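You operate a simulated robot arm through the tools that you are given. There is no shell and no other tool. Be economical: measure what you need, move in short steps, check, and stop when the job is done.

Carry out the task below with a simulated two-armed robot. There is one attempt and no reset: what you move stays moved.

JOB
Eject the casting from the black mould and lay it in the yellow frame.
Fine: mould on the green block before the switch goes on; both yellow keys, one stroke; ejector switch off at the end.

It is judged by the outcome, as a careful person would: the job done as asked, and still so three seconds after it is handed in. It fails if anything else is knocked over, pushed out of place, dropped, spilled or broken.

ROBOT AND FRAMES
Two 7-joint arms with two-finger parallel grippers on one trunk, on a base that drives. Base frame: it is fixed to the floor where the robot stands at the start and does not move with it; the origin is under the middle of the robot, x ahead of it, y to its left, z up. Lengths are in mm, angles in degrees, forces in N, time in s.
The left shoulder is at the start at [70, 133, 1151], the right one opposite. With the tool pointing down near the work surface each hand reaches from about 100 to 640 mm from the robot's upright axis, wherever it stands, measured 20 degrees to its own side. Places, roughly: top of the green block [500, -500, 900]; ejector switch [300, -500, 800]; steel pad [500, -500, 900]; yellow key by the yellow frame [300, -300, 800]; yellow key by the pump switch [300, -700, 800]; yellow frame on the steel bench [500, -100, 800]; pump switch [300, -900, 800]; drawer heater switch [300, -1100, 800]; shaker switch [1000, -900, 800]; gauge switch [1000, -1100, 800]; shaker dial [1000, -800, 800]; blue air key [300, -1000, 800]; green jog key [1000, -900, 800]; white read key [1000, -1100, 800]. Payload 1.57 kg a hand.
The TCP of each hand is the grasp point between the finger pads, 30 mm short of the fingertips. In the tool frame z runs along the fingers and y along their closing line. Largest opening 80 mm; finger width 17, thickness 12; the body of the gripper, 40 by 82 mm, starts 80 mm behind the TCP.
Orientation is that of the tool frame in the base frame, as [roll, pitch, yaw] about the fixed x, y, z axes, in that order (R = Rz(yaw) Ry(pitch) Rx(roll)). With the fingers straight down and closing along the base's y, the tool's x points along the base's -x, its y along +y and its z along -z.

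CONTROLS
- The arms move only by the tool play_rows. It takes "left_steps", "right_steps" or both (then of equal length, played together; a hand with none holds still); each is a list of rows, each a list of 3 entries, a list of its own where there are three numbers: the shift along the tool's x, y, z in mm, then the turn, a rotation vector about the tool's x, y, z in degrees, then the closure in counts, from 0 (fully open) to 255 (shut). In form: [[[x, y, z], [rx, ry, rz], grip], ...]. A call has 1 to 20 rows; each row is the pose to reach, as a shift and turn from the pose commanded when the call began, along the tool's axes at that moment. Each row takes 0.2 s and may step no farther than 50 mm and 8.6 degrees from the row before; otherwise, or with a gripper value out of range, the whole call is refused. Where a pose cannot be reached the arm comes as near as it can. A force on the tool above 40 N (or 10 N above the force at the start of the call, whichever is more), or a blocked arm, ends the call early, and 0.2 s more pass. Each finger travels about 153 mm/s and halts on what it meets, pressing with about 30 N; the grip force reading is that of the motor and also rises with nothing between the fingers. The clock runs only during rows and for 0.2 s after the last one: add rows that repeat a pose to give the fingers time. The reply holds the time, the measured pose of the TCP, the force on the tool along the base axes, the opening and the grip force, in the units named above and with some noise.
- Cameras (640 x 400 px; columns grow to the right, rows downward): "scene" is now at [121.3, -47.6, 1373.2]; the picture's right is [-0.55, -0.84, 0.00], its down [-0.53, 0.35, -0.77] and it looks along [0.65, -0.42, -0.63] (base axes); focal length 244 px, centre (320, 200). "left" rides on the left gripper at [72, 7, -122] in its tool frame; the picture's right is [-0.09, 1.00, 0.00], its down [-0.84, -0.08, -0.54] and it looks along [-0.54, -0.05, 0.84] (tool axes); focal length 238 px, centre (320, 200). "right" rides on the right gripper at [72, -7, -122] in its tool frame; the picture's right is [0.09, 1.00, 0.00], its down [-0.84, 0.08, -0.54] and it looks along [-0.54, 0.05, 0.84] (tool axes); focal length 238 px, centre (320, 200). There is no depth. A picture from a camera that has moved, and an enlarged one, comes with that camera's place and axes in the base frame and with its lens.
- get_image(camera): a new picture of that camera. It takes no simulated time.
- slide_trunk(by): slides the trunk up (or, below 0, down) by that many mm; the arms and the scene camera ride with it, the base frame stays. It gives what a move gives, with no picture.
- drive_base(legs): drives the robot by 1 to 6 legs, each [ahead, left, turn to the left] in mm, mm and degrees, along the robot's own axes; the way and the turn of a leg run together, so that a leg with both is an arc; at most 1500 mm and 180 degrees a leg. The arms and the cameras ride along, it lands a little off, and it stops where it bumps. It gives what a move gives.
- aim_head(pan, tilt): turns the head with the scene camera to pan (to the left, within 86 degrees either way) and tilt (down, from -29 to 69), counted from straight ahead of the robot. It gives what a move gives.
- inspect(camera, box): a new picture of the part [left, top, right, bottom] of that camera's present view, enlarged. It takes no simulated time.
- job_done(): hands the job in; it is judged then, once.

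Go step by step. Nothing tells you exact positions but the pictures and the camera data: compare them with the known pose of the tool, close in by small moves and look again before you grip or let go. The budget is 120 turns and 88 pictures, counting those below and the enlarged ones. Unless the task says otherwise, let go and move clear before handing in, and close with one line.

The tools are called after "Request:" by a JSON object that holds its "op" and its "data". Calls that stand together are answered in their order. play_rows: Moves the arms, as the interface text tells. Its arguments: {"type":"object","properties":{"left_steps":{"type":"array","items":{"type":"array"}},"right_steps":{"type":"array","items":{"type":"array"}}},"required":[]} The other tools are called the same way: slide_trunk (by) slides the trunk up or down; drive_base (legs) drives the base; aim_head (pan, tilt) turns the head that bears the scene camera; get_image (camera) takes a picture; inspect (camera, box) takes an enlarged picture of a part of a camera's view; job_done () hands the job in.

At the start:

```text
clock: 0.0
left_tool_pos: [389.1, -18.8, 1073.3]
left_ee_rot: [-179.9, 0.0, -179.9]
left_force: [0.3, 0.0, -0.5]
left_finger_gap: 79.8
left_finger_force: 0.0
right_tool_pos: [271.5, -401.0, 1175.3]
right_ee_rot: [180.0, 0.0, -179.9]
right_force: [-0.4, -0.3, -0.1]
right_finger_gap: 80.3
right_finger_force: 0.1
trunk travel left (down, up): [-725.0, 215.0]
robot x, y, heading: [-0.5, -1.5, -0.0]
head pan, tilt: [-33.1, 39.3]
```

scene: 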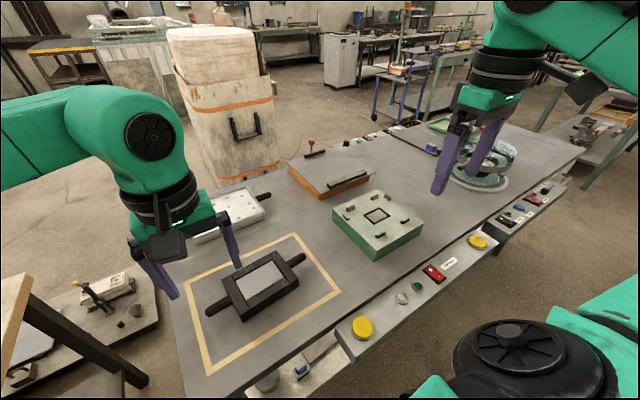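
right: 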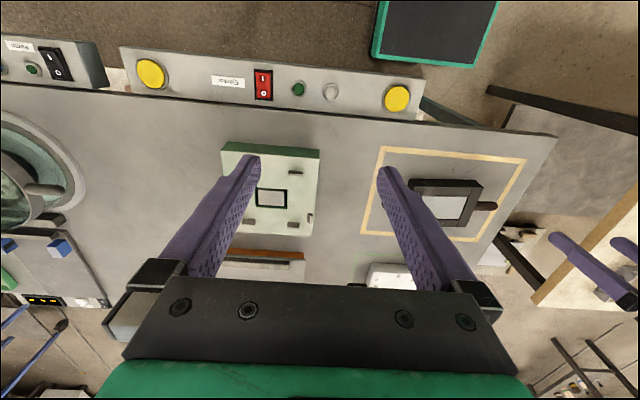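
left: 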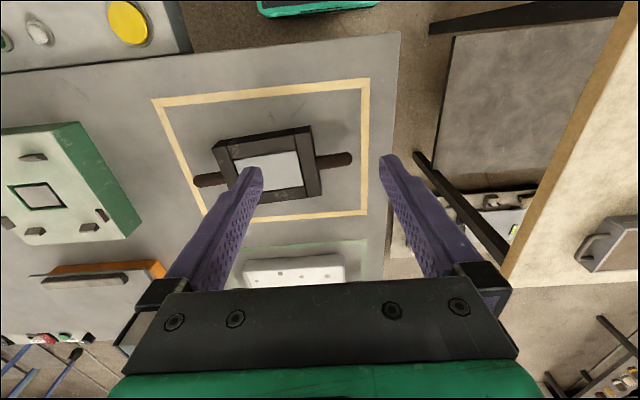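

I see the black mould with two handles inside the yellow frame, and the green block with its steel pad and corner stops to the right of it. I'll take closer looks before moving.

Request:
{"op": "inspect", "data": {"camera": "scene", "box": [180, 220, 360, 380]}}

Request:
{"op": "inspect", "data": {"camera": "scene", "box": [310, 160, 510, 360]}}

Request:
{"op": "inspect", "data": {"camera": "right", "box": [100, 40, 540, 290]}}

Request:
{"op": "inspect", "data": {"camera": "left", "box": [0, 60, 400, 300]}}

```text
2.50 times, centred on (270, 300) of scene
camera zoom: at [121.3, -47.6, 1373.2], right [-0.55, -0.84, 0.0], down [-0.53, 0.35, -0.77], along [0.65, -0.42, -0.63], focal length 609 px, centre (445, -50)
```

zoom: 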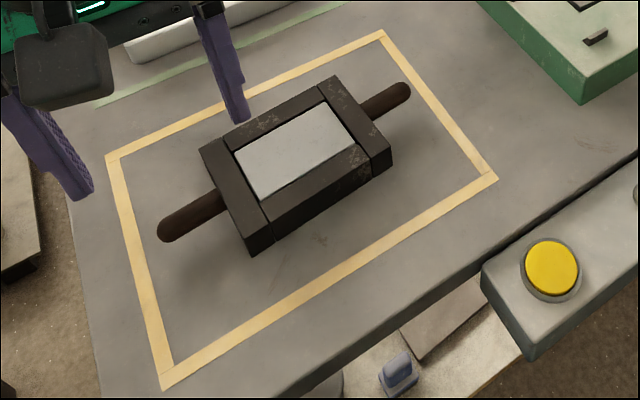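

```text
2.00 times, centred on (410, 260) of scene
camera zoom: at [121.3, -47.6, 1373.2], right [-0.55, -0.84, 0.0], down [-0.53, 0.35, -0.77], along [0.65, -0.42, -0.63], focal length 487 px, centre (140, 80)
```

zoom: 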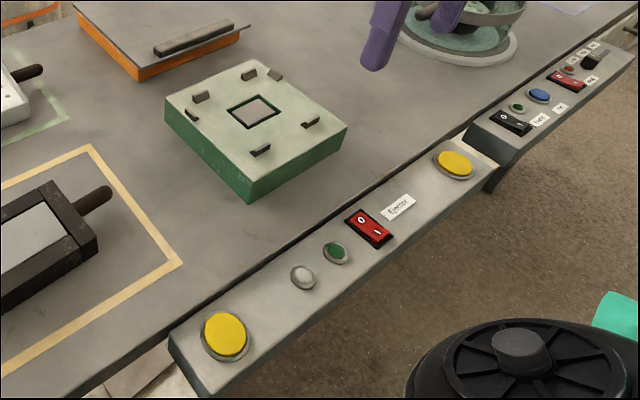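

```text
1.45 times, centred on (320, 165) of right
camera zoom: at [201.0, -408.6, 1297.1], right [-0.09, 1.0, 0.0], down [0.84, 0.08, 0.54], along [0.54, 0.05, -0.84], focal length 347 px, centre (320, 251)
```

zoom: 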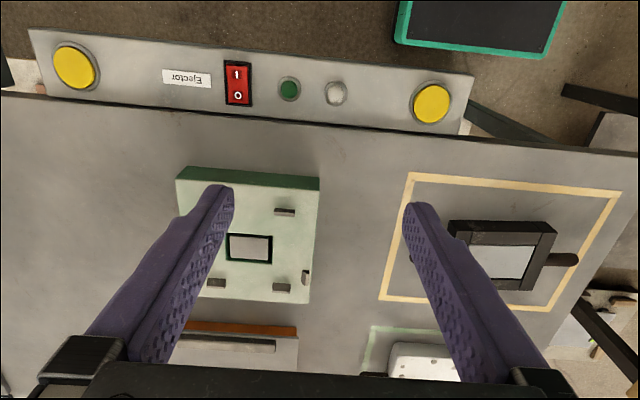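

```text
1.60 times, centred on (200, 180) of left
camera zoom: at [316.6, -13.5, 1195.8], right [0.09, 1.0, 0.0], down [0.84, -0.08, 0.54], along [0.54, -0.05, -0.84], focal length 381 px, centre (512, 232)
```

zoom: 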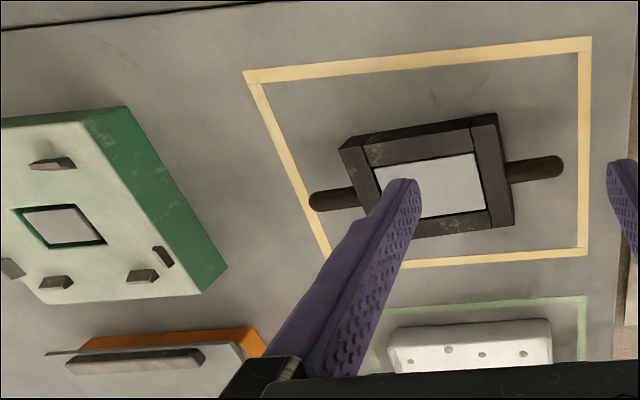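

The mould's handles run along y, at roughly (486,-233) and (470,20). The block's nest is bounded by six stops, and its pad is near (460,-480). I'll drive right to centre on the mould, then turn the hands so the fingers close across the handles.

Request:
{"op": "drive_base", "data": {"legs": [[0, -105, 0]]}}

Request:
{"op": "play_rows", "data": {"left_steps": [[[0, 0, 0], [0, 0, 8.5], 0], [[0, 0, 0], [0, 0, 17], 0], [[0, 0, 0], [0, 0, 25.5], 0], [[0, 0, 0], [0, 0, 34], 0], [[0, 0, 0], [0, 0, 42.5], 0], [[0, 0, 0], [0, 0, 51], 0], [[0, 0, 0], [0, 0, 59.5], 0], [[0, 0, 0], [0, 0, 68], 0], [[0, 0, 0], [0, 0, 76.5], 0], [[0, 0, 0], [0, 0, 85], 0], [[0, 0, 0], [0, 0, 90], 0]], "right_steps": [[[0, 0, 0], [0, 0, -8.5], 0], [[0, 0, 0], [0, 0, -17], 0], [[0, 0, 0], [0, 0, -25.5], 0], [[0, 0, 0], [0, 0, -34], 0], [[0, 0, 0], [0, 0, -42.5], 0], [[0, 0, 0], [0, 0, -51], 0], [[0, 0, 0], [0, 0, -59.5], 0], [[0, 0, 0], [0, 0, -68], 0], [[0, 0, 0], [0, 0, -76.5], 0], [[0, 0, 0], [0, 0, -85], 0], [[0, 0, 0], [0, 0, -90], 0]]}}

Request:
{"op": "get_image", "data": {"camera": "right"}}

Request:
{"op": "get_image", "data": {"camera": "left"}}

```text
clock: 1.2
left_tool_pos: [390.1, -120.0, 1073.8]
left_ee_rot: [-179.9, 0.0, -179.8]
left_force: [0.3, -0.2, 0.4]
left_finger_gap: 80.2
left_finger_force: 0.0
right_tool_pos: [273.6, -501.8, 1175.1]
right_ee_rot: [-179.9, -0.1, -179.8]
right_force: [0.1, -0.1, -0.4]
right_finger_gap: 80.0
right_finger_force: 0.0
trunk travel left (down, up): [-725.0, 215.0]
robot x, y, heading: [-2.7, -100.7, 0.1]
head pan, tilt: [-33.1, 39.3]
```

```text
clock: 3.6
left_tool_pos: [262.0, -106.3, 1092.3]
left_ee_rot: [-180.0, 0.5, 92.6]
left_force: [-0.4, 0.5, -0.3]
left_finger_gap: 80.0
left_finger_force: 0.1
left hand out of reach, approached as far as the arm can: row 8, 9, 10, 11
right_tool_pos: [273.9, -502.4, 1176.1]
right_ee_rot: [-179.9, 0.0, -89.8]
right_force: [0.3, -0.1, 0.5]
right_finger_gap: 79.7
right_finger_force: 0.1
trunk travel left (down, up): [-725.0, 215.0]
robot x, y, heading: [1.5, -104.0, 0.1]
head pan, tilt: [-33.1, 39.3]
```

```text
80 pictures are left
camera right: at [280.4, -575.4, 1298.0], right [-1.0, -0.1, 0.0], down [-0.08, 0.84, 0.54], along [-0.05, 0.54, -0.84], focal length 238 px, centre (320, 200)
```

right: 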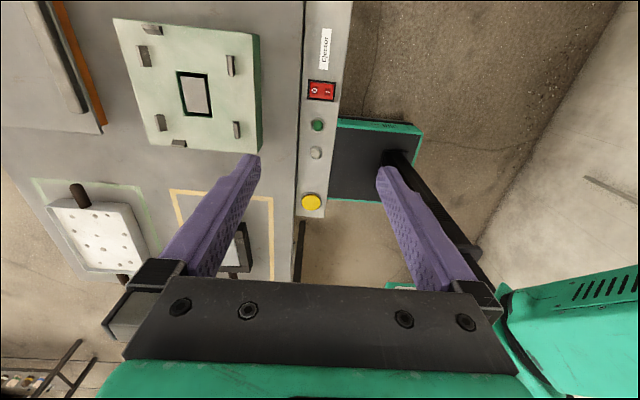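

```text
79 pictures are left
camera left: at [264.6, -33.4, 1215.7], right [1.0, -0.05, 0.0], down [-0.04, -0.84, 0.55], along [-0.03, -0.55, -0.84], focal length 238 px, centre (320, 200)
```

left: 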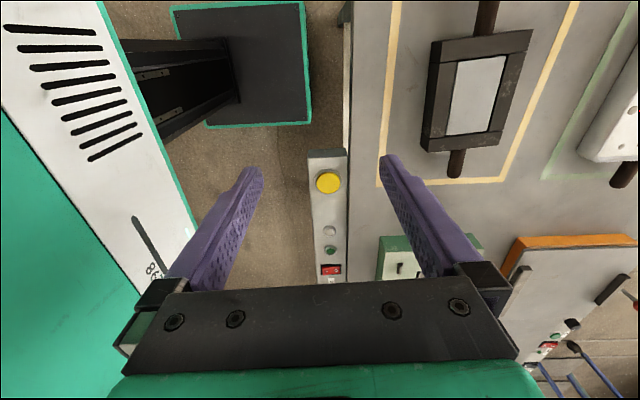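

Both hands are turned. I'll move each one out beyond its handle and look inward at the mould.

Request:
{"op": "play_rows", "data": {"left_steps": [[[0, 40, 0], [0, 0, 0], 0], [[20, 80, 0], [0, 0, 0], 0], [[50, 110, 10], [0, 0, 0], 0], [[80, 140, 15], [0, 0, 0], 0], [[110, 165, 20], [0, 0, 0], 0], [[140, 190, 30], [0, 0, 0], 0], [[165, 205, 42], [0, 0, 0], 0], [[186, 208, 42], [0, 0, 0], 0]], "right_steps": [[[-26, -26, 15], [0, 0, 0], 0], [[-53, -52, 31], [0, 0, 0], 0], [[-80, -78, 47], [0, 0, 0], 0], [[-106, -104, 63], [0, 0, 0], 0], [[-132, -130, 78], [0, 0, 0], 0], [[-159, -156, 94], [0, 0, 0], 0], [[-185, -182, 110], [0, 0, 0], 0], [[-212, -206, 126], [0, 0, 0], 0]]}}

Request:
{"op": "get_image", "data": {"camera": "right"}}

Request:
{"op": "get_image", "data": {"camera": "left"}}

```text
clock: 5.4
left_tool_pos: [243.0, -56.9, 1065.6]
left_ee_rot: [180.0, 0.1, 90.2]
left_force: [0.4, 0.2, 0.0]
left_finger_gap: 79.7
left_finger_force: 0.1
left hand out of reach, approached as far as the arm can: row 1, 2, 3, 4, 5, 6, 7, 8
right_tool_pos: [479.6, -290.7, 1048.0]
right_ee_rot: [179.9, -0.2, -89.9]
right_force: [0.9, 0.4, 0.2]
right_finger_gap: 80.0
right_finger_force: 0.1
trunk travel left (down, up): [-725.0, 215.0]
robot x, y, heading: [2.3, -105.2, 0.3]
head pan, tilt: [-33.1, 39.3]
```

```text
78 pictures are left
camera right: at [487.1, -363.9, 1170.1], right [-1.0, -0.09, 0.0], down [-0.08, 0.84, 0.54], along [-0.05, 0.54, -0.84], focal length 238 px, centre (320, 200)
```

right: 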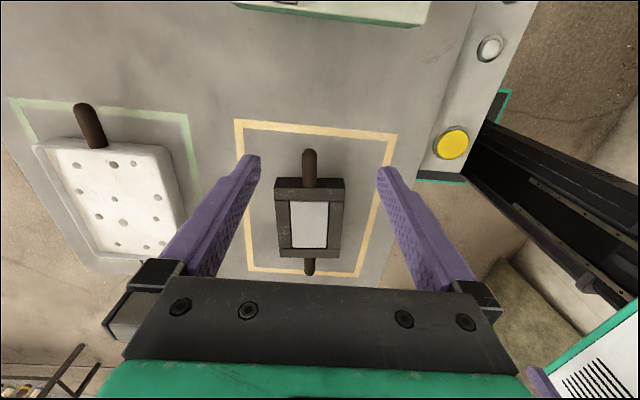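

```text
77 pictures are left
camera left: at [246.9, 13.5, 1186.7], right [1.0, -0.09, 0.0], down [-0.07, -0.84, 0.54], along [-0.05, -0.54, -0.84], focal length 238 px, centre (320, 200)
```

left: 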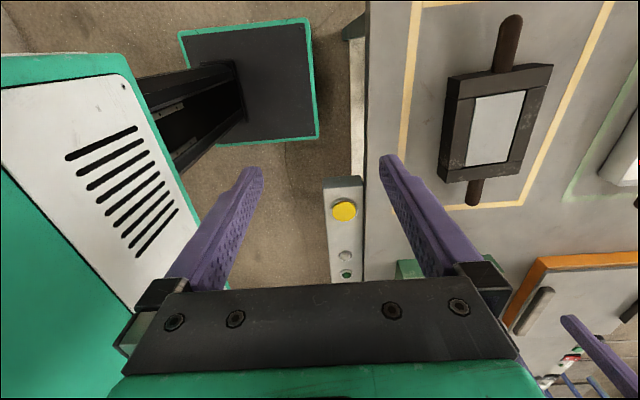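

The right hand went where I sent it. The left arm is stuck in an awkward across-the-body pose, so I'll pull it outward to its own side first.

Request:
{"op": "play_rows", "data": {"left_steps": [[[40, 0, 0], [0, 0, 0], 0], [[80, 0, 0], [0, 0, 0], 0], [[120, 0, 0], [0, 0, 0], 0], [[160, 0, 0], [0, 0, 0], 0], [[200, 0, 0], [0, 0, 0], 0], [[240, 0, 0], [0, 0, 0], 0], [[240, 0, 0], [0, 0, 0], 0]]}}

```text
clock: 7.0
left_tool_pos: [172.9, 35.7, 1078.3]
left_ee_rot: [-180.0, 0.0, 90.3]
left_force: [4.1, -1.1, -1.6]
left_finger_gap: 76.1
left_finger_force: 0.0
left hand out of reach, approached as far as the arm can: row 1, 2, 3, 4, 5, 6, 7
right_tool_pos: [476.1, -293.5, 1048.1]
right_ee_rot: [179.9, 0.1, -89.7]
right_force: [-0.8, 0.6, 0.5]
right_finger_gap: 80.0
right_finger_force: 0.1
trunk travel left (down, up): [-725.0, 215.0]
robot x, y, heading: [0.6, -106.7, -0.0]
head pan, tilt: [-33.1, 39.3]
```

The left wrist is at a limit and close to the robot's body. I'll turn it back while moving it ahead.

Request:
{"op": "play_rows", "data": {"left_steps": [[[0, 15, 0], [0, 0, -8.5], 0], [[0, 30, 0], [0, 0, -17], 0], [[0, 45, 0], [0, 0, -25.5], 0], [[0, 60, 0], [0, 0, -34], 0], [[0, 75, 0], [0, 0, -42.5], 0], [[0, 90, 0], [0, 0, -51], 0], [[0, 105, 0], [0, 0, -59.5], 0], [[0, 120, 0], [0, 0, -68], 0], [[0, 135, 0], [0, 0, -76.5], 0], [[0, 150, 0], [0, 0, -85], 0], [[0, 150, 0], [0, 0, -90], 0]]}}

Request:
{"op": "get_image", "data": {"camera": "scene"}}

```text
clock: 9.4
left_tool_pos: [322.8, 39.1, 1074.6]
left_ee_rot: [180.0, 0.2, -179.7]
left_force: [0.0, 0.0, -0.3]
left_finger_gap: 80.1
left_finger_force: 0.1
right_tool_pos: [477.3, -293.2, 1047.4]
right_ee_rot: [180.0, 0.0, -89.7]
right_force: [-0.1, -0.2, -0.8]
right_finger_gap: 80.0
right_finger_force: 0.1
trunk travel left (down, up): [-725.0, 215.0]
robot x, y, heading: [-1.8, -104.7, -0.2]
head pan, tilt: [-33.1, 39.3]
```

```text
76 pictures are left
camera scene: at [121.3, -150.9, 1373.2], right [-0.54, -0.84, 0.0], down [-0.53, 0.35, -0.77], along [0.65, -0.42, -0.63], focal length 244 px, centre (320, 200)
```

scene: 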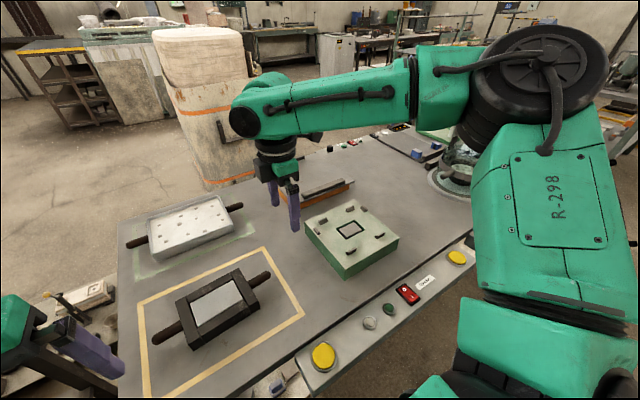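

The left hand is free again and obeys exactly. I'll move it to its own side first, then rotate there.

Request:
{"op": "play_rows", "data": {"left_steps": [[[-30, 24, 0], [0, 0, 0], 0], [[-60, 48, 0], [0, 0, 0], 0], [[-90, 72, 0], [0, 0, 0], 0], [[-120, 100, 0], [0, 0, 0], 0], [[-120, 110, 0], [0, 0, 8.5], 0], [[-120, 110, 0], [0, 0, 17], 0], [[-120, 110, 0], [0, 0, 25.5], 0], [[-120, 110, 0], [0, 0, 34], 0], [[-120, 110, 0], [0, 0, 42.5], 0], [[-120, 110, 0], [0, 0, 51], 0], [[-120, 110, 0], [0, 0, 59.5], 0], [[-120, 110, 0], [0, 0, 68], 0], [[-120, 110, 0], [0, 0, 76.5], 0], [[-120, 110, 0], [0, 0, 85], 0], [[-120, 110, 0], [0, 0, 90], 0]]}}

```text
clock: 12.6
left_tool_pos: [216.6, -17.8, 1093.5]
left_ee_rot: [179.8, 0.0, 90.3]
left_force: [-0.1, 0.9, 1.0]
left_finger_gap: 80.0
left_finger_force: 0.1
left hand out of reach, approached as far as the arm can: row 7, 8, 9, 10, 11, 12, 13, 14, 15
right_tool_pos: [477.1, -291.8, 1047.7]
right_ee_rot: [-179.9, 0.1, -89.9]
right_force: [-0.8, 0.3, 0.6]
right_finger_gap: 80.0
right_finger_force: 0.1
trunk travel left (down, up): [-725.0, 215.0]
robot x, y, heading: [1.8, -99.2, 0.0]
head pan, tilt: [-33.1, 39.3]
```

Turning this way hits a wrist limit after about 25 degrees. I'll go back and turn the left hand the other way.

Request:
{"op": "play_rows", "data": {"left_steps": [[[10, 15, 0], [0, 0, -8.5], 0], [[20, 30, 0], [0, 0, -17], 0], [[30, 45, 0], [0, 0, -25.5], 0], [[40, 60, 0], [0, 0, -34], 0], [[50, 75, 0], [0, 0, -42.5], 0], [[60, 90, 0], [0, 0, -51], 0], [[70, 105, 0], [0, 0, -59.5], 0], [[80, 120, 0], [0, 0, -68], 0], [[90, 135, 0], [0, 0, -76.5], 0], [[100, 150, 0], [0, 0, -85], 0], [[110, 165, 0], [0, 0, -90], 0], [[125, 200, 0], [0, 0, -90], 0], [[140, 225, 0], [0, 0, -90], 0]]}}

Request:
{"op": "play_rows", "data": {"left_steps": [[[0, 0, 0], [0, 0, -8.5], 0], [[0, 0, 0], [0, 0, -17], 0], [[0, 0, 0], [0, 0, -25.5], 0], [[0, 0, 0], [0, 0, -34], 0], [[0, 0, 0], [0, 0, -42.5], 0], [[0, 0, 0], [0, 0, -51], 0], [[0, 0, 0], [0, 0, -59.5], 0], [[0, 0, 0], [0, 0, -68], 0], [[0, 0, 0], [0, 0, -76.5], 0], [[0, 0, 0], [0, 0, -85], 0], [[0, 0, 0], [0, 0, -90], 0]]}}

Request:
{"op": "get_image", "data": {"camera": "scene"}}

```text
clock: 15.4
left_tool_pos: [446.7, 121.7, 1089.9]
left_ee_rot: [180.0, 0.0, -179.8]
left_force: [0.4, 0.7, -0.5]
left_finger_gap: 80.0
left_finger_force: 0.1
right_tool_pos: [477.9, -292.9, 1047.5]
right_ee_rot: [179.9, -0.1, -89.8]
right_force: [-0.5, -0.1, -0.9]
right_finger_gap: 80.1
right_finger_force: 0.0
trunk travel left (down, up): [-725.0, 215.0]
robot x, y, heading: [-1.6, -105.1, 0.2]
head pan, tilt: [-33.1, 39.3]
```

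```text
clock: 17.8
left_tool_pos: [447.1, 123.0, 1089.2]
left_ee_rot: [-180.0, 0.0, -89.6]
left_force: [0.3, 0.5, 0.1]
left_finger_gap: 80.1
left_finger_force: 0.0
right_tool_pos: [477.3, -293.3, 1048.8]
right_ee_rot: [179.9, 0.1, -89.8]
right_force: [0.0, 0.4, 0.0]
right_finger_gap: 80.0
right_finger_force: 0.0
trunk travel left (down, up): [-725.0, 215.0]
robot x, y, heading: [0.8, -105.6, 0.1]
head pan, tilt: [-33.1, 39.3]
```

```text
75 pictures are left
camera scene: at [121.7, -150.8, 1373.2], right [-0.54, -0.84, 0.0], down [-0.53, 0.35, -0.77], along [0.65, -0.42, -0.63], focal length 244 px, centre (320, 200)
```

scene: 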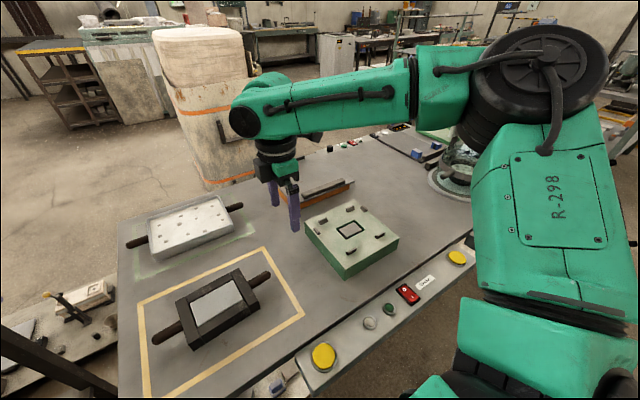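

The left hand turned cleanly this way. Next I'll measure the mould closely with the right camera.

Request:
{"op": "inspect", "data": {"camera": "right", "box": [220, 100, 420, 280]}}

Request:
{"op": "inspect", "data": {"camera": "scene", "box": [120, 240, 320, 400]}}

Request:
{"op": "inspect", "data": {"camera": "scene", "box": [290, 170, 490, 300]}}

```text
2.22 times, centred on (320, 190) of right
camera zoom: at [485.3, -365.7, 1170.8], right [-1.0, -0.1, 0.0], down [-0.08, 0.84, 0.54], along [-0.05, 0.54, -0.84], focal length 530 px, centre (320, 222)
```

zoom: 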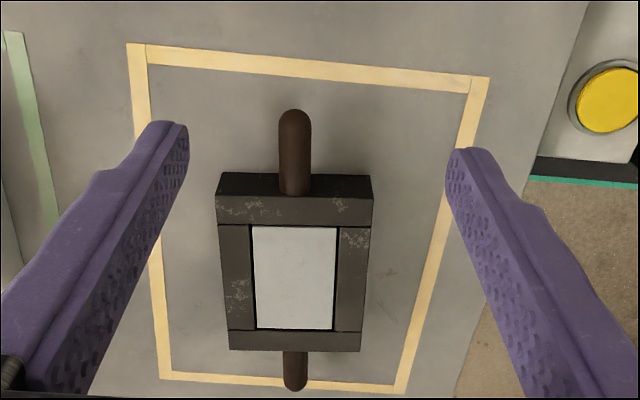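

```text
2.50 times, centred on (220, 320) of scene
camera zoom: at [121.7, -150.8, 1373.2], right [-0.54, -0.84, 0.0], down [-0.53, 0.35, -0.77], along [0.65, -0.42, -0.63], focal length 609 px, centre (570, -100)
```

zoom: 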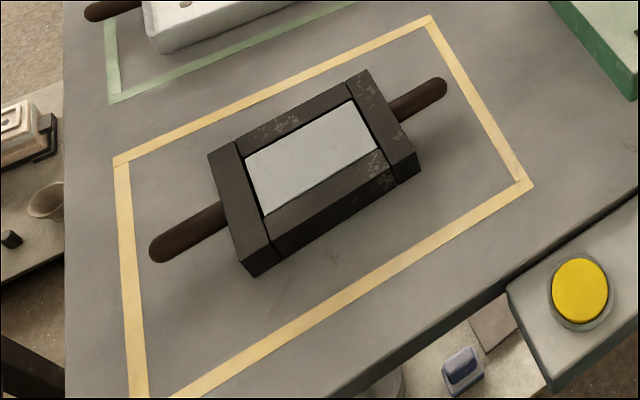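

```text
3.08 times, centred on (390, 235) of scene
camera zoom: at [121.7, -150.8, 1373.2], right [-0.54, -0.84, 0.0], down [-0.53, 0.35, -0.77], along [0.65, -0.42, -0.63], focal length 750 px, centre (105, 92)
```

zoom: 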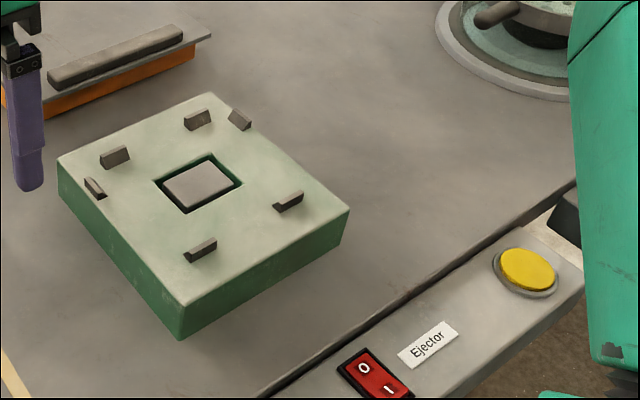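

The mould body is about 112×150×33 mm, centred near (480,-105) and turned about 4.4°. The block top is at z≈868, centred at (484,-487) and square to the axes. I'll bring both hands to hover over the handles, turned to match the mould.

Request:
{"op": "play_rows", "data": {"left_steps": [[[29, -6, 35], [0, 0, -1], 0], [[58, -12, 70], [0, 0, -2], 0], [[87, -18, 105], [0, 0, -3], 0], [[116, -24.5, 139], [0, 0, -4], 0], [[116, -24.5, 139], [0, 0, -4], 0]], "right_steps": [[[-19, -3, 25], [0, 0, -1], 0], [[-38, -6, 50], [0, 0, -2], 0], [[-57, -9, 74], [0, 0, -3], 0], [[-76, -11, 98], [0, 0, -4.2], 0], [[-76, -11, 98], [0, 0, -4.2], 0]]}}

Request:
{"op": "get_image", "data": {"camera": "right"}}

Request:
{"op": "get_image", "data": {"camera": "left"}}

Request:
{"op": "get_image", "data": {"camera": "scene"}}

```text
clock: 19.0
left_tool_pos: [470.7, 5.6, 951.5]
left_ee_rot: [-179.9, -0.2, -85.6]
left_force: [-0.1, 0.4, 0.2]
left_finger_gap: 79.9
left_finger_force: 0.0
right_tool_pos: [488.4, -216.1, 951.5]
right_ee_rot: [-179.8, 0.0, -85.6]
right_force: [-1.3, 0.1, 0.4]
right_finger_gap: 80.0
right_finger_force: 0.1
trunk travel left (down, up): [-725.0, 215.0]
robot x, y, heading: [2.6, -102.6, 0.1]
head pan, tilt: [-33.1, 39.3]
```

```text
71 pictures are left
camera right: at [501.0, -288.4, 1074.3], right [-0.99, -0.17, 0.0], down [-0.14, 0.83, 0.54], along [-0.09, 0.54, -0.84], focal length 238 px, centre (320, 200)
```

right: 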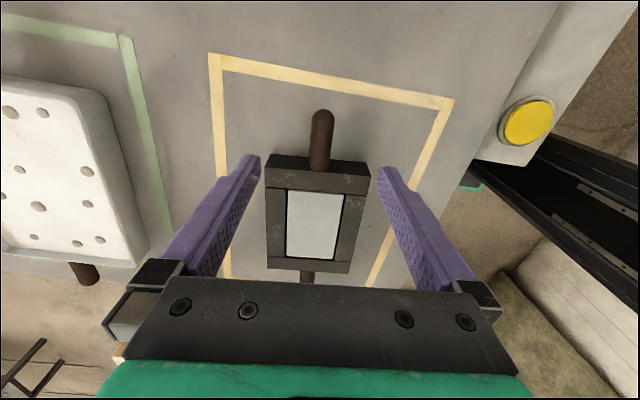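

```text
70 pictures are left
camera left: at [468.3, -67.3, 1073.5], right [-1.0, 0.02, 0.0], down [0.01, 0.84, 0.54], along [0.01, 0.54, -0.84], focal length 238 px, centre (320, 200)
```

left: 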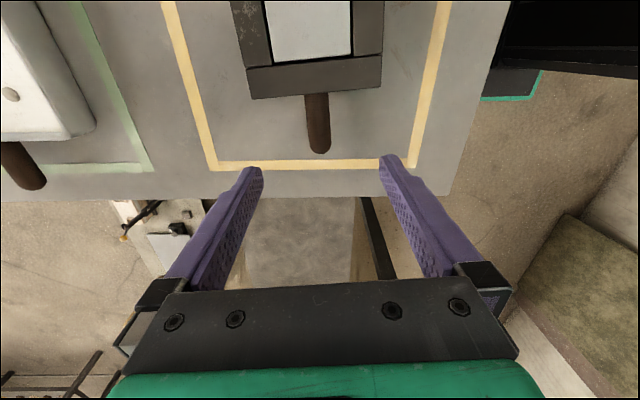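

```text
69 pictures are left
camera scene: at [120.4, -150.2, 1373.3], right [-0.54, -0.84, 0.0], down [-0.53, 0.34, -0.77], along [0.65, -0.42, -0.63], focal length 244 px, centre (320, 200)
```

scene: 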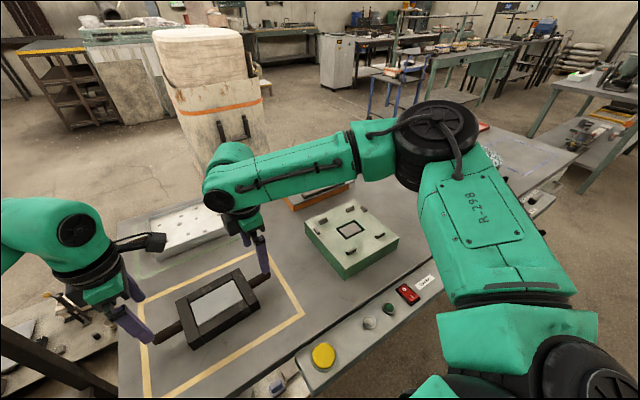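

Both hands hover accurately over the handles, at x≈489 and x≈471. Now I'll descend to z≈856 and close.

Request:
{"op": "play_rows", "data": {"left_steps": [[[0, 0, 30], [0, 0, 0], 0], [[0, 0, 60], [0, 0, 0], 0], [[0, 0, 85], [0, 0, 0], 0], [[0, 0, 95], [0, 0, 0], 0], [[0, 0, 95], [0, 0, 0], 0]], "right_steps": [[[0, 0, 30], [0, 0, 0], 0], [[0, 0, 60], [0, 0, 0], 0], [[0, 0, 85], [0, 0, 0], 0], [[0, 0, 95], [0, 0, 0], 0], [[0, 0, 95], [0, 0, 0], 0]]}}

Request:
{"op": "get_image", "data": {"camera": "right"}}

Request:
{"op": "get_image", "data": {"camera": "left"}}

```text
clock: 20.2
left_tool_pos: [470.9, 6.0, 855.1]
left_ee_rot: [-180.0, 0.0, -85.8]
left_force: [0.0, -0.2, 1.0]
left_finger_gap: 80.1
left_finger_force: 0.0
right_tool_pos: [466.4, -237.2, 873.8]
right_ee_rot: [-180.0, 0.0, -85.6]
right_force: [0.4, -0.6, -0.7]
right_finger_gap: 79.8
right_finger_force: 0.0
right hand out of reach, approached as far as the arm can: row 1, 2, 3, 4, 5
trunk travel left (down, up): [-725.0, 215.0]
robot x, y, heading: [-2.2, -101.4, -0.0]
head pan, tilt: [-33.1, 39.3]
```

```text
68 pictures are left
camera right: at [480.1, -308.3, 996.0], right [-0.99, -0.17, 0.0], down [-0.14, 0.83, 0.54], along [-0.09, 0.53, -0.84], focal length 238 px, centre (320, 200)
```

right: 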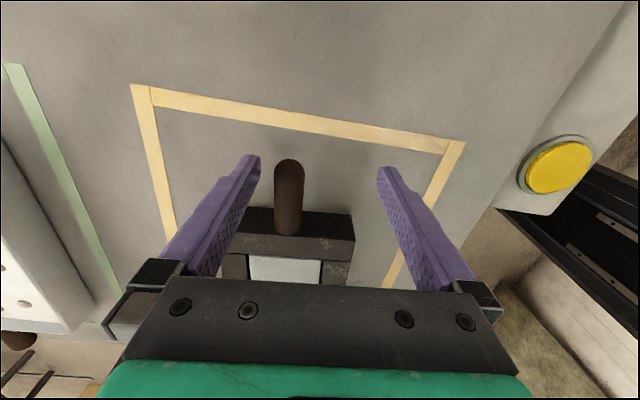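

```text
67 pictures are left
camera left: at [469.2, -67.1, 977.7], right [-1.0, 0.02, 0.0], down [0.02, 0.84, 0.54], along [0.01, 0.54, -0.84], focal length 238 px, centre (320, 200)
```

left: 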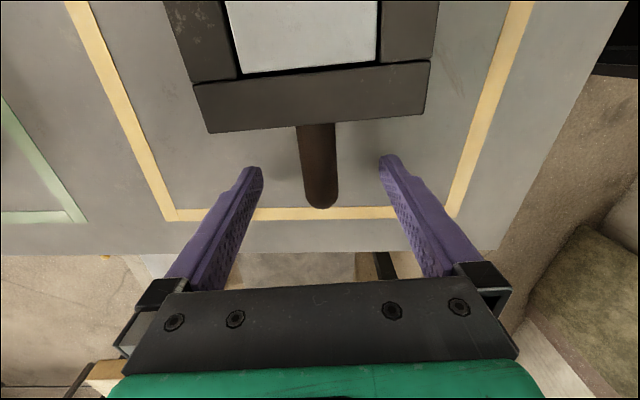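

The right arm runs out of reach in this wrist orientation. It mirrors the left, so I'll lift it and flip it 180° to the other yaw.

Request:
{"op": "play_rows", "data": {"right_steps": [[[10, 0, -40], [0, 0, 0], 0], [[30, 0, -80], [0, 0, 0], 0], [[60, 0, -120], [0, 0, 0], 0], [[80, 0, -150], [0, 0, 8.5], 0], [[80, 0, -150], [0, 0, 17], 0], [[80, 0, -150], [0, 0, 25.5], 0], [[80, 0, -150], [0, 0, 34], 0], [[80, 0, -150], [0, 0, 42.5], 0], [[80, 0, -150], [0, 0, 51], 0], [[80, 0, -150], [0, 0, 59.5], 0], [[80, 0, -150], [0, 0, 68], 0], [[80, 0, -150], [0, 0, 76.5], 0], [[80, 0, -150], [0, 0, 85], 0], [[80, 0, -150], [0, 0, 90], 0]]}}

Request:
{"op": "play_rows", "data": {"right_steps": [[[0, 0, 0], [0, 0, 8.5], 0], [[0, 0, 0], [0, 0, 17], 0], [[0, 0, 0], [0, 0, 25.5], 0], [[0, 0, 0], [0, 0, 34], 0], [[0, 0, 0], [0, 0, 42.5], 0], [[0, 0, 0], [0, 0, 51], 0], [[0, 0, 0], [0, 0, 59.5], 0], [[0, 0, 0], [0, 0, 68], 0], [[0, 0, 0], [0, 0, 76.5], 0], [[0, 0, 0], [0, 0, 85], 0], [[0, 0, 0], [0, 0, 90], 0]]}}

```text
clock: 23.2
left_tool_pos: [471.6, 5.6, 855.2]
left_ee_rot: [-179.9, 0.1, -85.7]
left_force: [0.2, 1.1, 0.1]
left_finger_gap: 80.2
left_finger_force: 0.1
right_tool_pos: [474.6, -316.5, 1022.5]
right_ee_rot: [-179.9, 0.0, -175.8]
right_force: [-0.6, -0.3, -0.3]
right_finger_gap: 80.1
right_finger_force: 0.1
trunk travel left (down, up): [-725.0, 215.0]
robot x, y, heading: [0.7, -106.5, 0.1]
head pan, tilt: [-33.1, 39.3]
```

```text
clock: 25.6
left_tool_pos: [471.7, 7.0, 855.8]
left_ee_rot: [-180.0, 0.1, -85.9]
left_force: [0.2, 0.9, 0.2]
left_finger_gap: 79.9
left_finger_force: 0.2
right_tool_pos: [473.7, -316.2, 1022.1]
right_ee_rot: [180.0, 0.1, 94.2]
right_force: [-0.7, -1.6, -0.2]
right_finger_gap: 79.9
right_finger_force: 0.0
trunk travel left (down, up): [-725.0, 215.0]
robot x, y, heading: [1.1, -105.5, 0.0]
head pan, tilt: [-33.1, 39.3]
```

The right hand is flipped. Now I'll bring it over the near handle and down.

Request:
{"op": "play_rows", "data": {"right_steps": [[[33, 8, 20], [0, 0, 0], 0], [[66, 15, 41], [0, 0, 0], 0], [[98.8, 22.6, 62], [0, 0, 0], 0], [[98.8, 22.6, 95], [0, 0, 0], 0], [[98.8, 22.6, 125], [0, 0, 0], 0], [[98.8, 22.6, 150], [0, 0, 0], 0], [[98.8, 22.6, 166], [0, 0, 0], 0], [[98.8, 22.6, 166], [0, 0, 0], 0]]}}

Request:
{"op": "get_image", "data": {"camera": "right"}}

Request:
{"op": "get_image", "data": {"camera": "scene"}}

```text
clock: 27.4
left_tool_pos: [471.1, 6.7, 855.1]
left_ee_rot: [179.9, 0.0, -85.8]
left_force: [0.0, -0.1, 0.1]
left_finger_gap: 80.1
left_finger_force: 0.0
right_tool_pos: [468.4, -238.5, 872.0]
right_ee_rot: [179.9, 0.0, 94.4]
right_force: [0.3, -0.2, 0.8]
right_finger_gap: 80.0
right_finger_force: 0.0
right hand out of reach, approached as far as the arm can: row 4, 5, 6, 7, 8
trunk travel left (down, up): [-725.0, 215.0]
robot x, y, heading: [-0.5, -104.5, 0.3]
head pan, tilt: [-33.1, 39.3]
```

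```text
66 pictures are left
camera right: at [456.8, -168.0, 994.2], right [0.99, 0.17, 0.0], down [0.14, -0.83, 0.54], along [0.09, -0.53, -0.84], focal length 238 px, centre (320, 200)
```

right: 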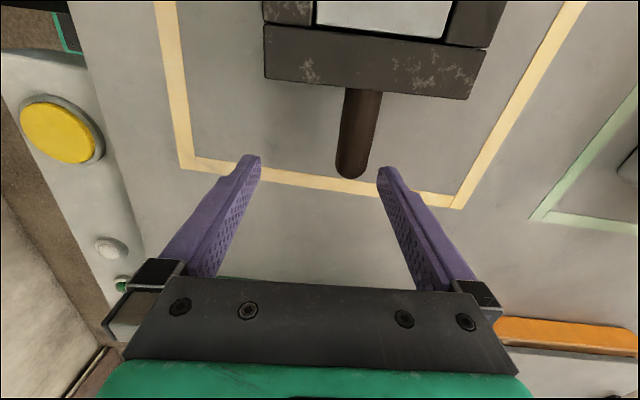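

```text
65 pictures are left
camera scene: at [121.7, -150.7, 1373.2], right [-0.54, -0.84, 0.0], down [-0.53, 0.34, -0.77], along [0.65, -0.42, -0.63], focal length 244 px, centre (320, 200)
```

scene: 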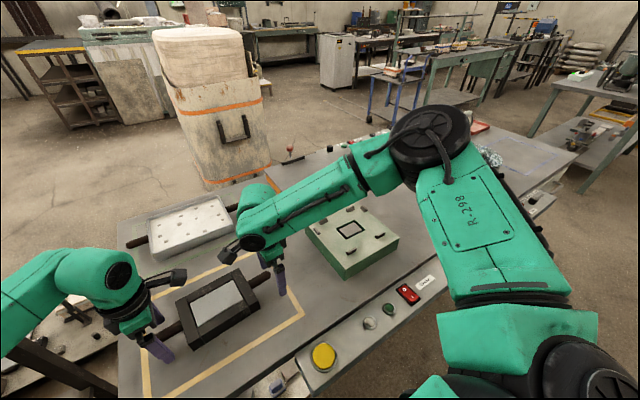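

This is an elbow-height limit, not yaw: the arm is fine about 100 mm higher. I'll raise both hands 120 mm and then lower the trunk by the same amount.

Request:
{"op": "play_rows", "data": {"left_steps": [[[0, 0, -30], [0, 0, 0], 0], [[0, 0, -60], [0, 0, 0], 0], [[0, 0, -90], [0, 0, 0], 0], [[0, 0, -120], [0, 0, 0], 0], [[0, 0, -120], [0, 0, 0], 0]], "right_steps": [[[0, 0, -30], [0, 0, 0], 0], [[0, 0, -60], [0, 0, 0], 0], [[0, 0, -104], [0, 0, 0], 0], [[20.9, 22.2, -104], [0, 0, 0], 0], [[20.9, 22.2, -104], [0, 0, 0], 0]]}}

Request:
{"op": "slide_trunk", "data": {"by": -115}}

```text
clock: 28.6
left_tool_pos: [471.7, 6.6, 975.9]
left_ee_rot: [-179.9, 0.0, -85.7]
left_force: [-0.1, 0.9, -0.2]
left_finger_gap: 80.1
left_finger_force: 0.0
right_tool_pos: [487.5, -214.5, 975.1]
right_ee_rot: [179.9, 0.0, 94.5]
right_force: [0.4, 0.0, -0.1]
right_finger_gap: 80.1
right_finger_force: 0.0
trunk travel left (down, up): [-725.0, 215.0]
robot x, y, heading: [-1.4, -105.9, -0.0]
head pan, tilt: [-33.1, 39.3]
```

```text
clock: 30.0
left_tool_pos: [472.1, 6.4, 859.6]
left_ee_rot: [-180.0, 0.0, -85.8]
left_force: [-0.7, -0.1, -0.1]
left_finger_gap: 80.0
left_finger_force: 0.1
right_tool_pos: [488.4, -214.7, 859.1]
right_ee_rot: [-180.0, 0.0, 94.4]
right_force: [0.5, 0.5, -0.2]
right_finger_gap: 80.2
right_finger_force: 0.1
trunk travel left (down, up): [-610.0, 330.0]
robot x, y, heading: [0.5, -106.2, -0.3]
head pan, tilt: [-33.1, 39.3]
```

Both hands are straddling the handles at z≈859. A check before gripping.

Request:
{"op": "get_image", "data": {"camera": "right"}}

Request:
{"op": "get_image", "data": {"camera": "left"}}

Request:
{"op": "get_image", "data": {"camera": "scene"}}

```text
64 pictures are left
camera right: at [476.4, -144.8, 982.3], right [0.99, 0.17, 0.0], down [0.14, -0.83, 0.54], along [0.09, -0.53, -0.84], focal length 238 px, centre (320, 200)
```

right: 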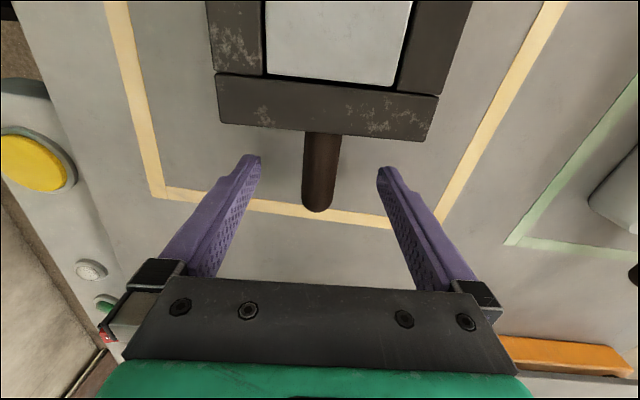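

```text
63 pictures are left
camera left: at [469.9, -67.0, 982.1], right [-1.0, 0.02, 0.0], down [0.01, 0.84, 0.54], along [0.01, 0.54, -0.84], focal length 238 px, centre (320, 200)
```

left: 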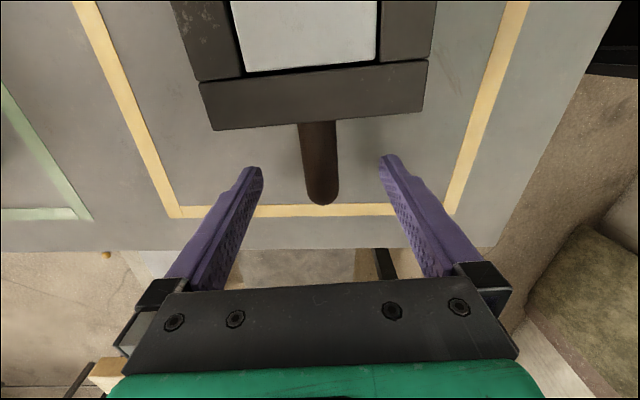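

```text
62 pictures are left
camera scene: at [121.5, -150.9, 1258.2], right [-0.54, -0.84, 0.0], down [-0.53, 0.35, -0.77], along [0.65, -0.42, -0.63], focal length 244 px, centre (320, 200)
```

scene: 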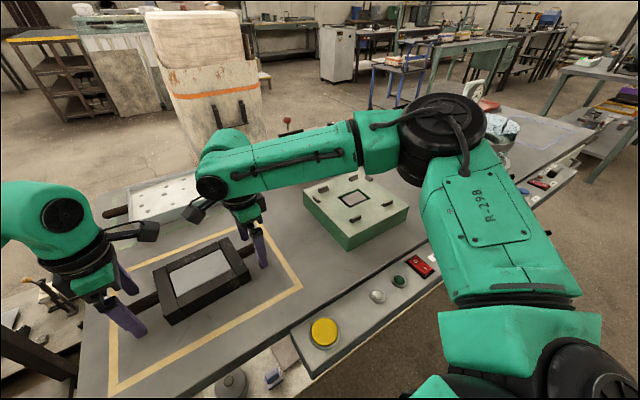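

The fingers straddle the handles well. I'll go 5 mm lower and close both together.

Request:
{"op": "play_rows", "data": {"left_steps": [[[0, 0, 5], [0, 0, 0], 0], [[0, 0, 5], [0, 0, 0], 120], [[0, 0, 5], [0, 0, 0], 255], [[0, 0, 5], [0, 0, 0], 255], [[0, 0, 5], [0, 0, 0], 255], [[0, 0, 5], [0, 0, 0], 255]], "right_steps": [[[0, 0, 5], [0, 0, 0], 0], [[0, 0, 5], [0, 0, 0], 120], [[0, 0, 5], [0, 0, 0], 255], [[0, 0, 5], [0, 0, 0], 255], [[0, 0, 5], [0, 0, 0], 255], [[0, 0, 5], [0, 0, 0], 255]]}}

```text
clock: 31.4
left_tool_pos: [472.2, 4.9, 853.2]
left_ee_rot: [-179.9, -0.1, -85.8]
left_force: [-3.3, 0.0, 0.3]
left_finger_gap: 21.8
left_finger_force: 30.0
right_tool_pos: [487.0, -215.4, 854.5]
right_ee_rot: [180.0, 0.1, 94.5]
right_force: [0.8, 0.7, 0.0]
right_finger_gap: 21.7
right_finger_force: 29.9
trunk travel left (down, up): [-610.0, 330.0]
robot x, y, heading: [0.4, -101.7, 0.2]
head pan, tilt: [-33.1, 39.3]
```

Both grips hold 22 mm handles at 30 N. Next I'll lift together in small steps.

Request:
{"op": "play_rows", "data": {"left_steps": [[[0, 0, -10], [0, 0, 0], 255], [[0, 0, -25], [0, 0, 0], 255], [[0, 0, -45], [0, 0, 0], 255], [[0, 0, -65], [0, 0, 0], 255], [[0, 0, -85], [0, 0, 0], 255], [[0, 0, -105], [0, 0, 0], 255], [[0, 0, -115], [0, 0, 0], 255], [[0, 0, -115], [0, 0, 0], 255]], "right_steps": [[[0, 0, -10], [0, 0, 0], 255], [[0, 0, -25], [0, 0, 0], 255], [[0, 0, -45], [0, 0, 0], 255], [[0, 0, -65], [0, 0, 0], 255], [[0, 0, -85], [0, 0, 0], 255], [[0, 0, -105], [0, 0, 0], 255], [[0, 0, -115], [0, 0, 0], 255], [[0, 0, -115], [0, 0, 0], 255]]}}

Request:
{"op": "get_image", "data": {"camera": "scene"}}

```text
clock: 33.2
left_tool_pos: [473.6, 8.2, 968.0]
left_ee_rot: [180.0, -0.1, -85.8]
left_force: [0.7, -7.9, -3.3]
left_finger_gap: 21.4
left_finger_force: 29.9
right_tool_pos: [489.4, -213.7, 968.3]
right_ee_rot: [-179.9, 0.0, 94.5]
right_force: [-1.2, 10.4, -8.4]
right_finger_gap: 21.2
right_finger_force: 30.0
trunk travel left (down, up): [-610.0, 330.0]
robot x, y, heading: [2.6, -103.1, -0.1]
head pan, tilt: [-33.1, 39.3]
```

```text
61 pictures are left
camera scene: at [123.7, -150.8, 1257.9], right [-0.54, -0.84, 0.0], down [-0.53, 0.35, -0.77], along [0.65, -0.42, -0.64], focal length 244 px, centre (320, 200)
```

scene: 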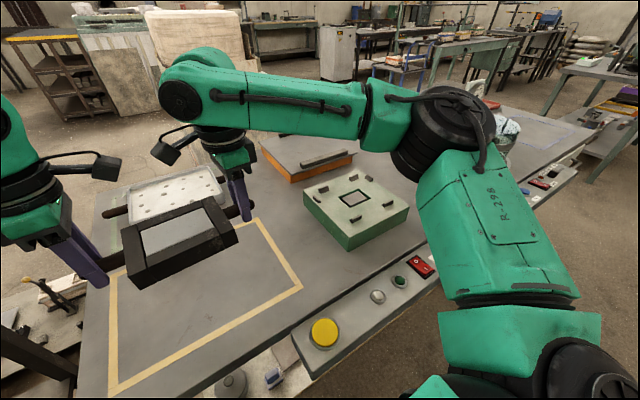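

The mould is held level, about 115 mm up. I'll drive right about 382 mm to bring it over the block.

Request:
{"op": "drive_base", "data": {"legs": [[0, -190, 0], [0, -192, 0]]}}

Request:
{"op": "get_image", "data": {"camera": "scene"}}

Request:
{"op": "get_image", "data": {"camera": "right"}}

Request:
{"op": "get_image", "data": {"camera": "left"}}

```text
clock: 36.0
left_tool_pos: [475.3, -380.3, 967.6]
left_ee_rot: [179.9, -0.1, -86.0]
left_force: [-1.1, -16.8, -6.3]
left_finger_gap: 21.7
left_finger_force: 30.1
right_tool_pos: [490.4, -599.0, 969.2]
right_ee_rot: [-179.9, -0.1, 94.3]
right_force: [0.2, 16.0, -5.6]
right_finger_gap: 21.6
right_finger_force: 30.2
trunk travel left (down, up): [-610.0, 330.0]
robot x, y, heading: [1.9, -488.0, -0.0]
head pan, tilt: [-33.1, 39.3]
```

```text
60 pictures are left
camera scene: at [124.6, -535.7, 1258.0], right [-0.55, -0.84, 0.0], down [-0.53, 0.35, -0.77], along [0.65, -0.42, -0.64], focal length 244 px, centre (320, 200)
```

scene: 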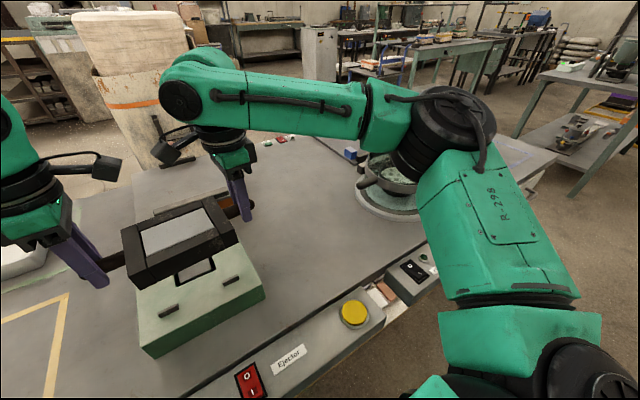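

```text
59 pictures are left
camera right: at [479.1, -529.6, 1091.2], right [0.99, 0.17, 0.0], down [0.14, -0.83, 0.54], along [0.09, -0.53, -0.84], focal length 238 px, centre (320, 200)
```

right: 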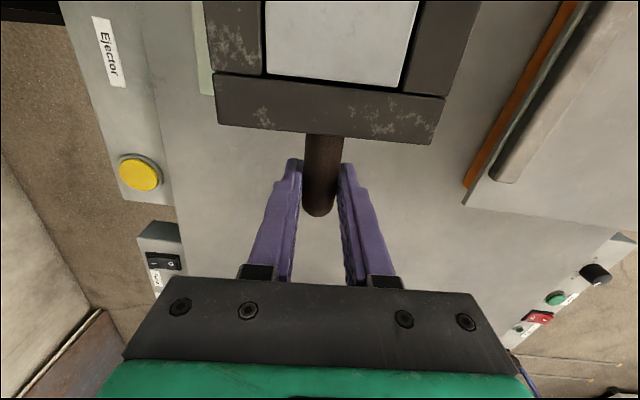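

```text
58 pictures are left
camera left: at [473.1, -451.9, 1090.6], right [-1.0, 0.02, 0.0], down [0.02, 0.84, 0.54], along [0.01, 0.54, -0.84], focal length 238 px, centre (320, 200)
```

left: 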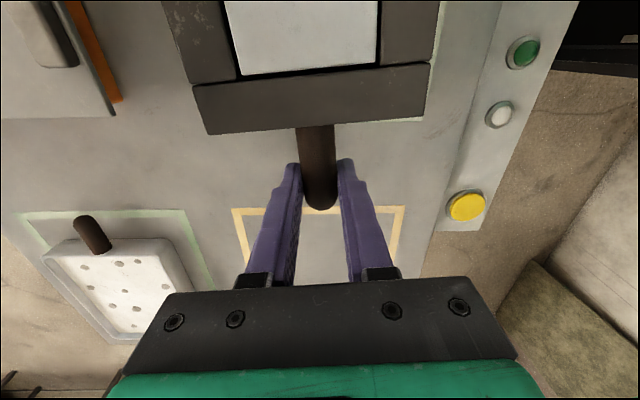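

The mould's centre is about (483,-490), turned 4°; the target is (481.5,-486.5), square to the block. I'll rotate and shift it together with both hands while still high.

Request:
{"op": "play_rows", "data": {"left_steps": [[[-0.8, -1.6, 0], [0, 0, 1], 255], [[-1.6, -3.2, 0], [0, 0, 2], 255], [[-2.4, -4.8, 0], [0, 0, 3], 255], [[-3.2, -6.4, 0], [0, 0, 4], 255], [[-3.2, -6.4, 0], [0, 0, 4], 255]], "right_steps": [[[0.8, -2.2, 0], [0, 0, 1], 255], [[1.7, -4.4, 0], [0, 0, 2], 255], [[2.5, -6.5, 0], [0, 0, 3], 255], [[3.4, -8.7, 0], [0, 0, 4], 255], [[3.4, -8.7, 0], [0, 0, 4], 255]]}}

Request:
{"op": "inspect", "data": {"camera": "scene", "box": [80, 160, 300, 370]}}

Request:
{"op": "get_image", "data": {"camera": "right"}}

```text
clock: 37.2
left_tool_pos: [481.1, -374.2, 968.0]
left_ee_rot: [180.0, 0.0, -90.0]
left_force: [0.8, -1.6, -10.3]
left_finger_gap: 21.4
left_finger_force: 29.7
right_tool_pos: [482.1, -598.0, 968.2]
right_ee_rot: [-179.9, -0.1, 90.4]
right_force: [-0.4, 0.5, -0.2]
right_finger_gap: 21.5
right_finger_force: 29.9
trunk travel left (down, up): [-610.0, 330.0]
robot x, y, heading: [-0.8, -488.3, -0.1]
head pan, tilt: [-33.1, 39.3]
```

```text
1.90 times, centred on (190, 265) of scene
camera zoom: at [124.6, -536.3, 1257.9], right [-0.55, -0.84, 0.0], down [-0.53, 0.35, -0.77], along [0.65, -0.42, -0.64], focal length 464 px, centre (568, 76)
```

zoom: 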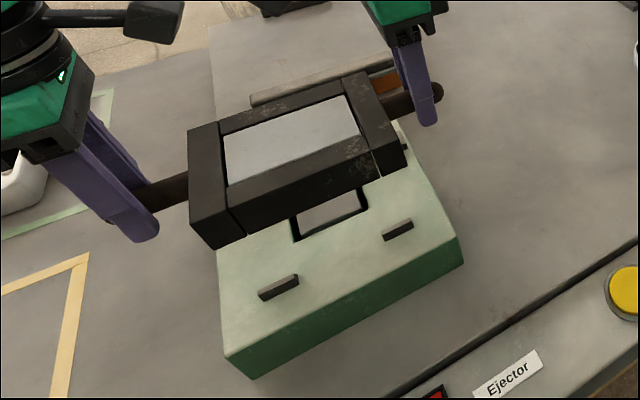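

```text
56 pictures are left
camera right: at [475.1, -526.2, 1090.8], right [1.0, 0.1, 0.0], down [0.08, -0.84, 0.54], along [0.05, -0.54, -0.84], focal length 238 px, centre (320, 200)
```

right: 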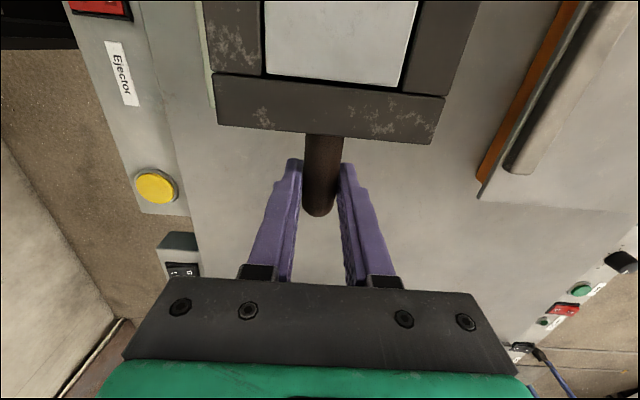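

The mould is square and centred at about (481.6,-486). I'll lower it to just above the stops and check alignment.

Request:
{"op": "play_rows", "data": {"left_steps": [[[0, 0, 15], [0, 0, 0], 255], [[0, 0, 30], [0, 0, 0], 255], [[0, 0, 42], [0, 0, 0], 255], [[0, 0, 42], [0, 0, 0], 255]], "right_steps": [[[0, 0, 15], [0, 0, 0], 255], [[0, 0, 30], [0, 0, 0], 255], [[0, 0, 42], [0, 0, 0], 255], [[0, 0, 42], [0, 0, 0], 255]]}}

Request:
{"op": "inspect", "data": {"camera": "scene", "box": [100, 200, 300, 370]}}

Request:
{"op": "get_image", "data": {"camera": "right"}}

Request:
{"op": "get_image", "data": {"camera": "left"}}

```text
clock: 38.2
left_tool_pos: [481.3, -375.6, 926.6]
left_ee_rot: [179.8, -0.1, -90.0]
left_force: [-3.3, 2.3, -6.2]
left_finger_gap: 21.6
left_finger_force: 30.4
right_tool_pos: [480.6, -597.4, 926.1]
right_ee_rot: [-179.9, 0.0, 90.1]
right_force: [3.5, -2.8, -4.7]
right_finger_gap: 21.6
right_finger_force: 29.3
trunk travel left (down, up): [-610.0, 330.0]
robot x, y, heading: [1.5, -486.9, 0.1]
head pan, tilt: [-33.1, 39.3]
```

```text
2.35 times, centred on (200, 285) of scene
camera zoom: at [124.3, -536.1, 1258.0], right [-0.55, -0.84, 0.0], down [-0.53, 0.35, -0.77], along [0.65, -0.42, -0.64], focal length 573 px, centre (602, 0)
```

zoom: 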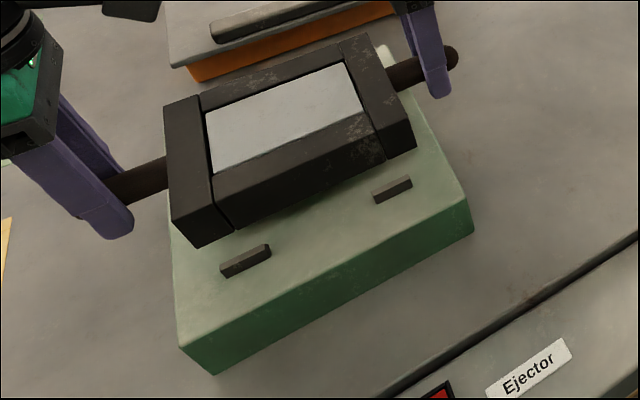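

```text
54 pictures are left
camera right: at [475.3, -526.4, 1048.2], right [1.0, 0.1, 0.0], down [0.08, -0.84, 0.54], along [0.05, -0.54, -0.84], focal length 238 px, centre (320, 200)
```

right: 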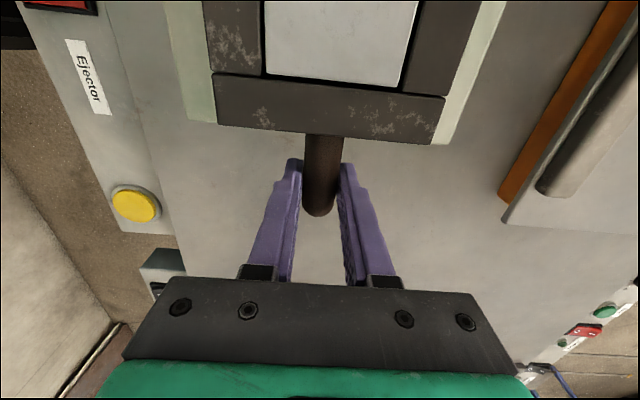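

```text
53 pictures are left
camera left: at [474.2, -448.7, 1048.5], right [-1.0, 0.09, 0.0], down [0.08, 0.84, 0.54], along [0.05, 0.54, -0.84], focal length 238 px, centre (320, 200)
```

left: 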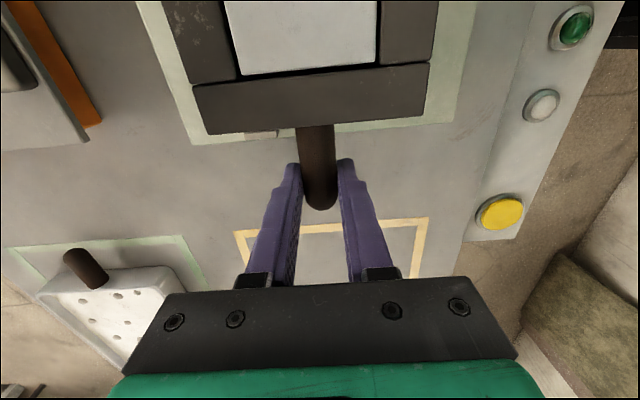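

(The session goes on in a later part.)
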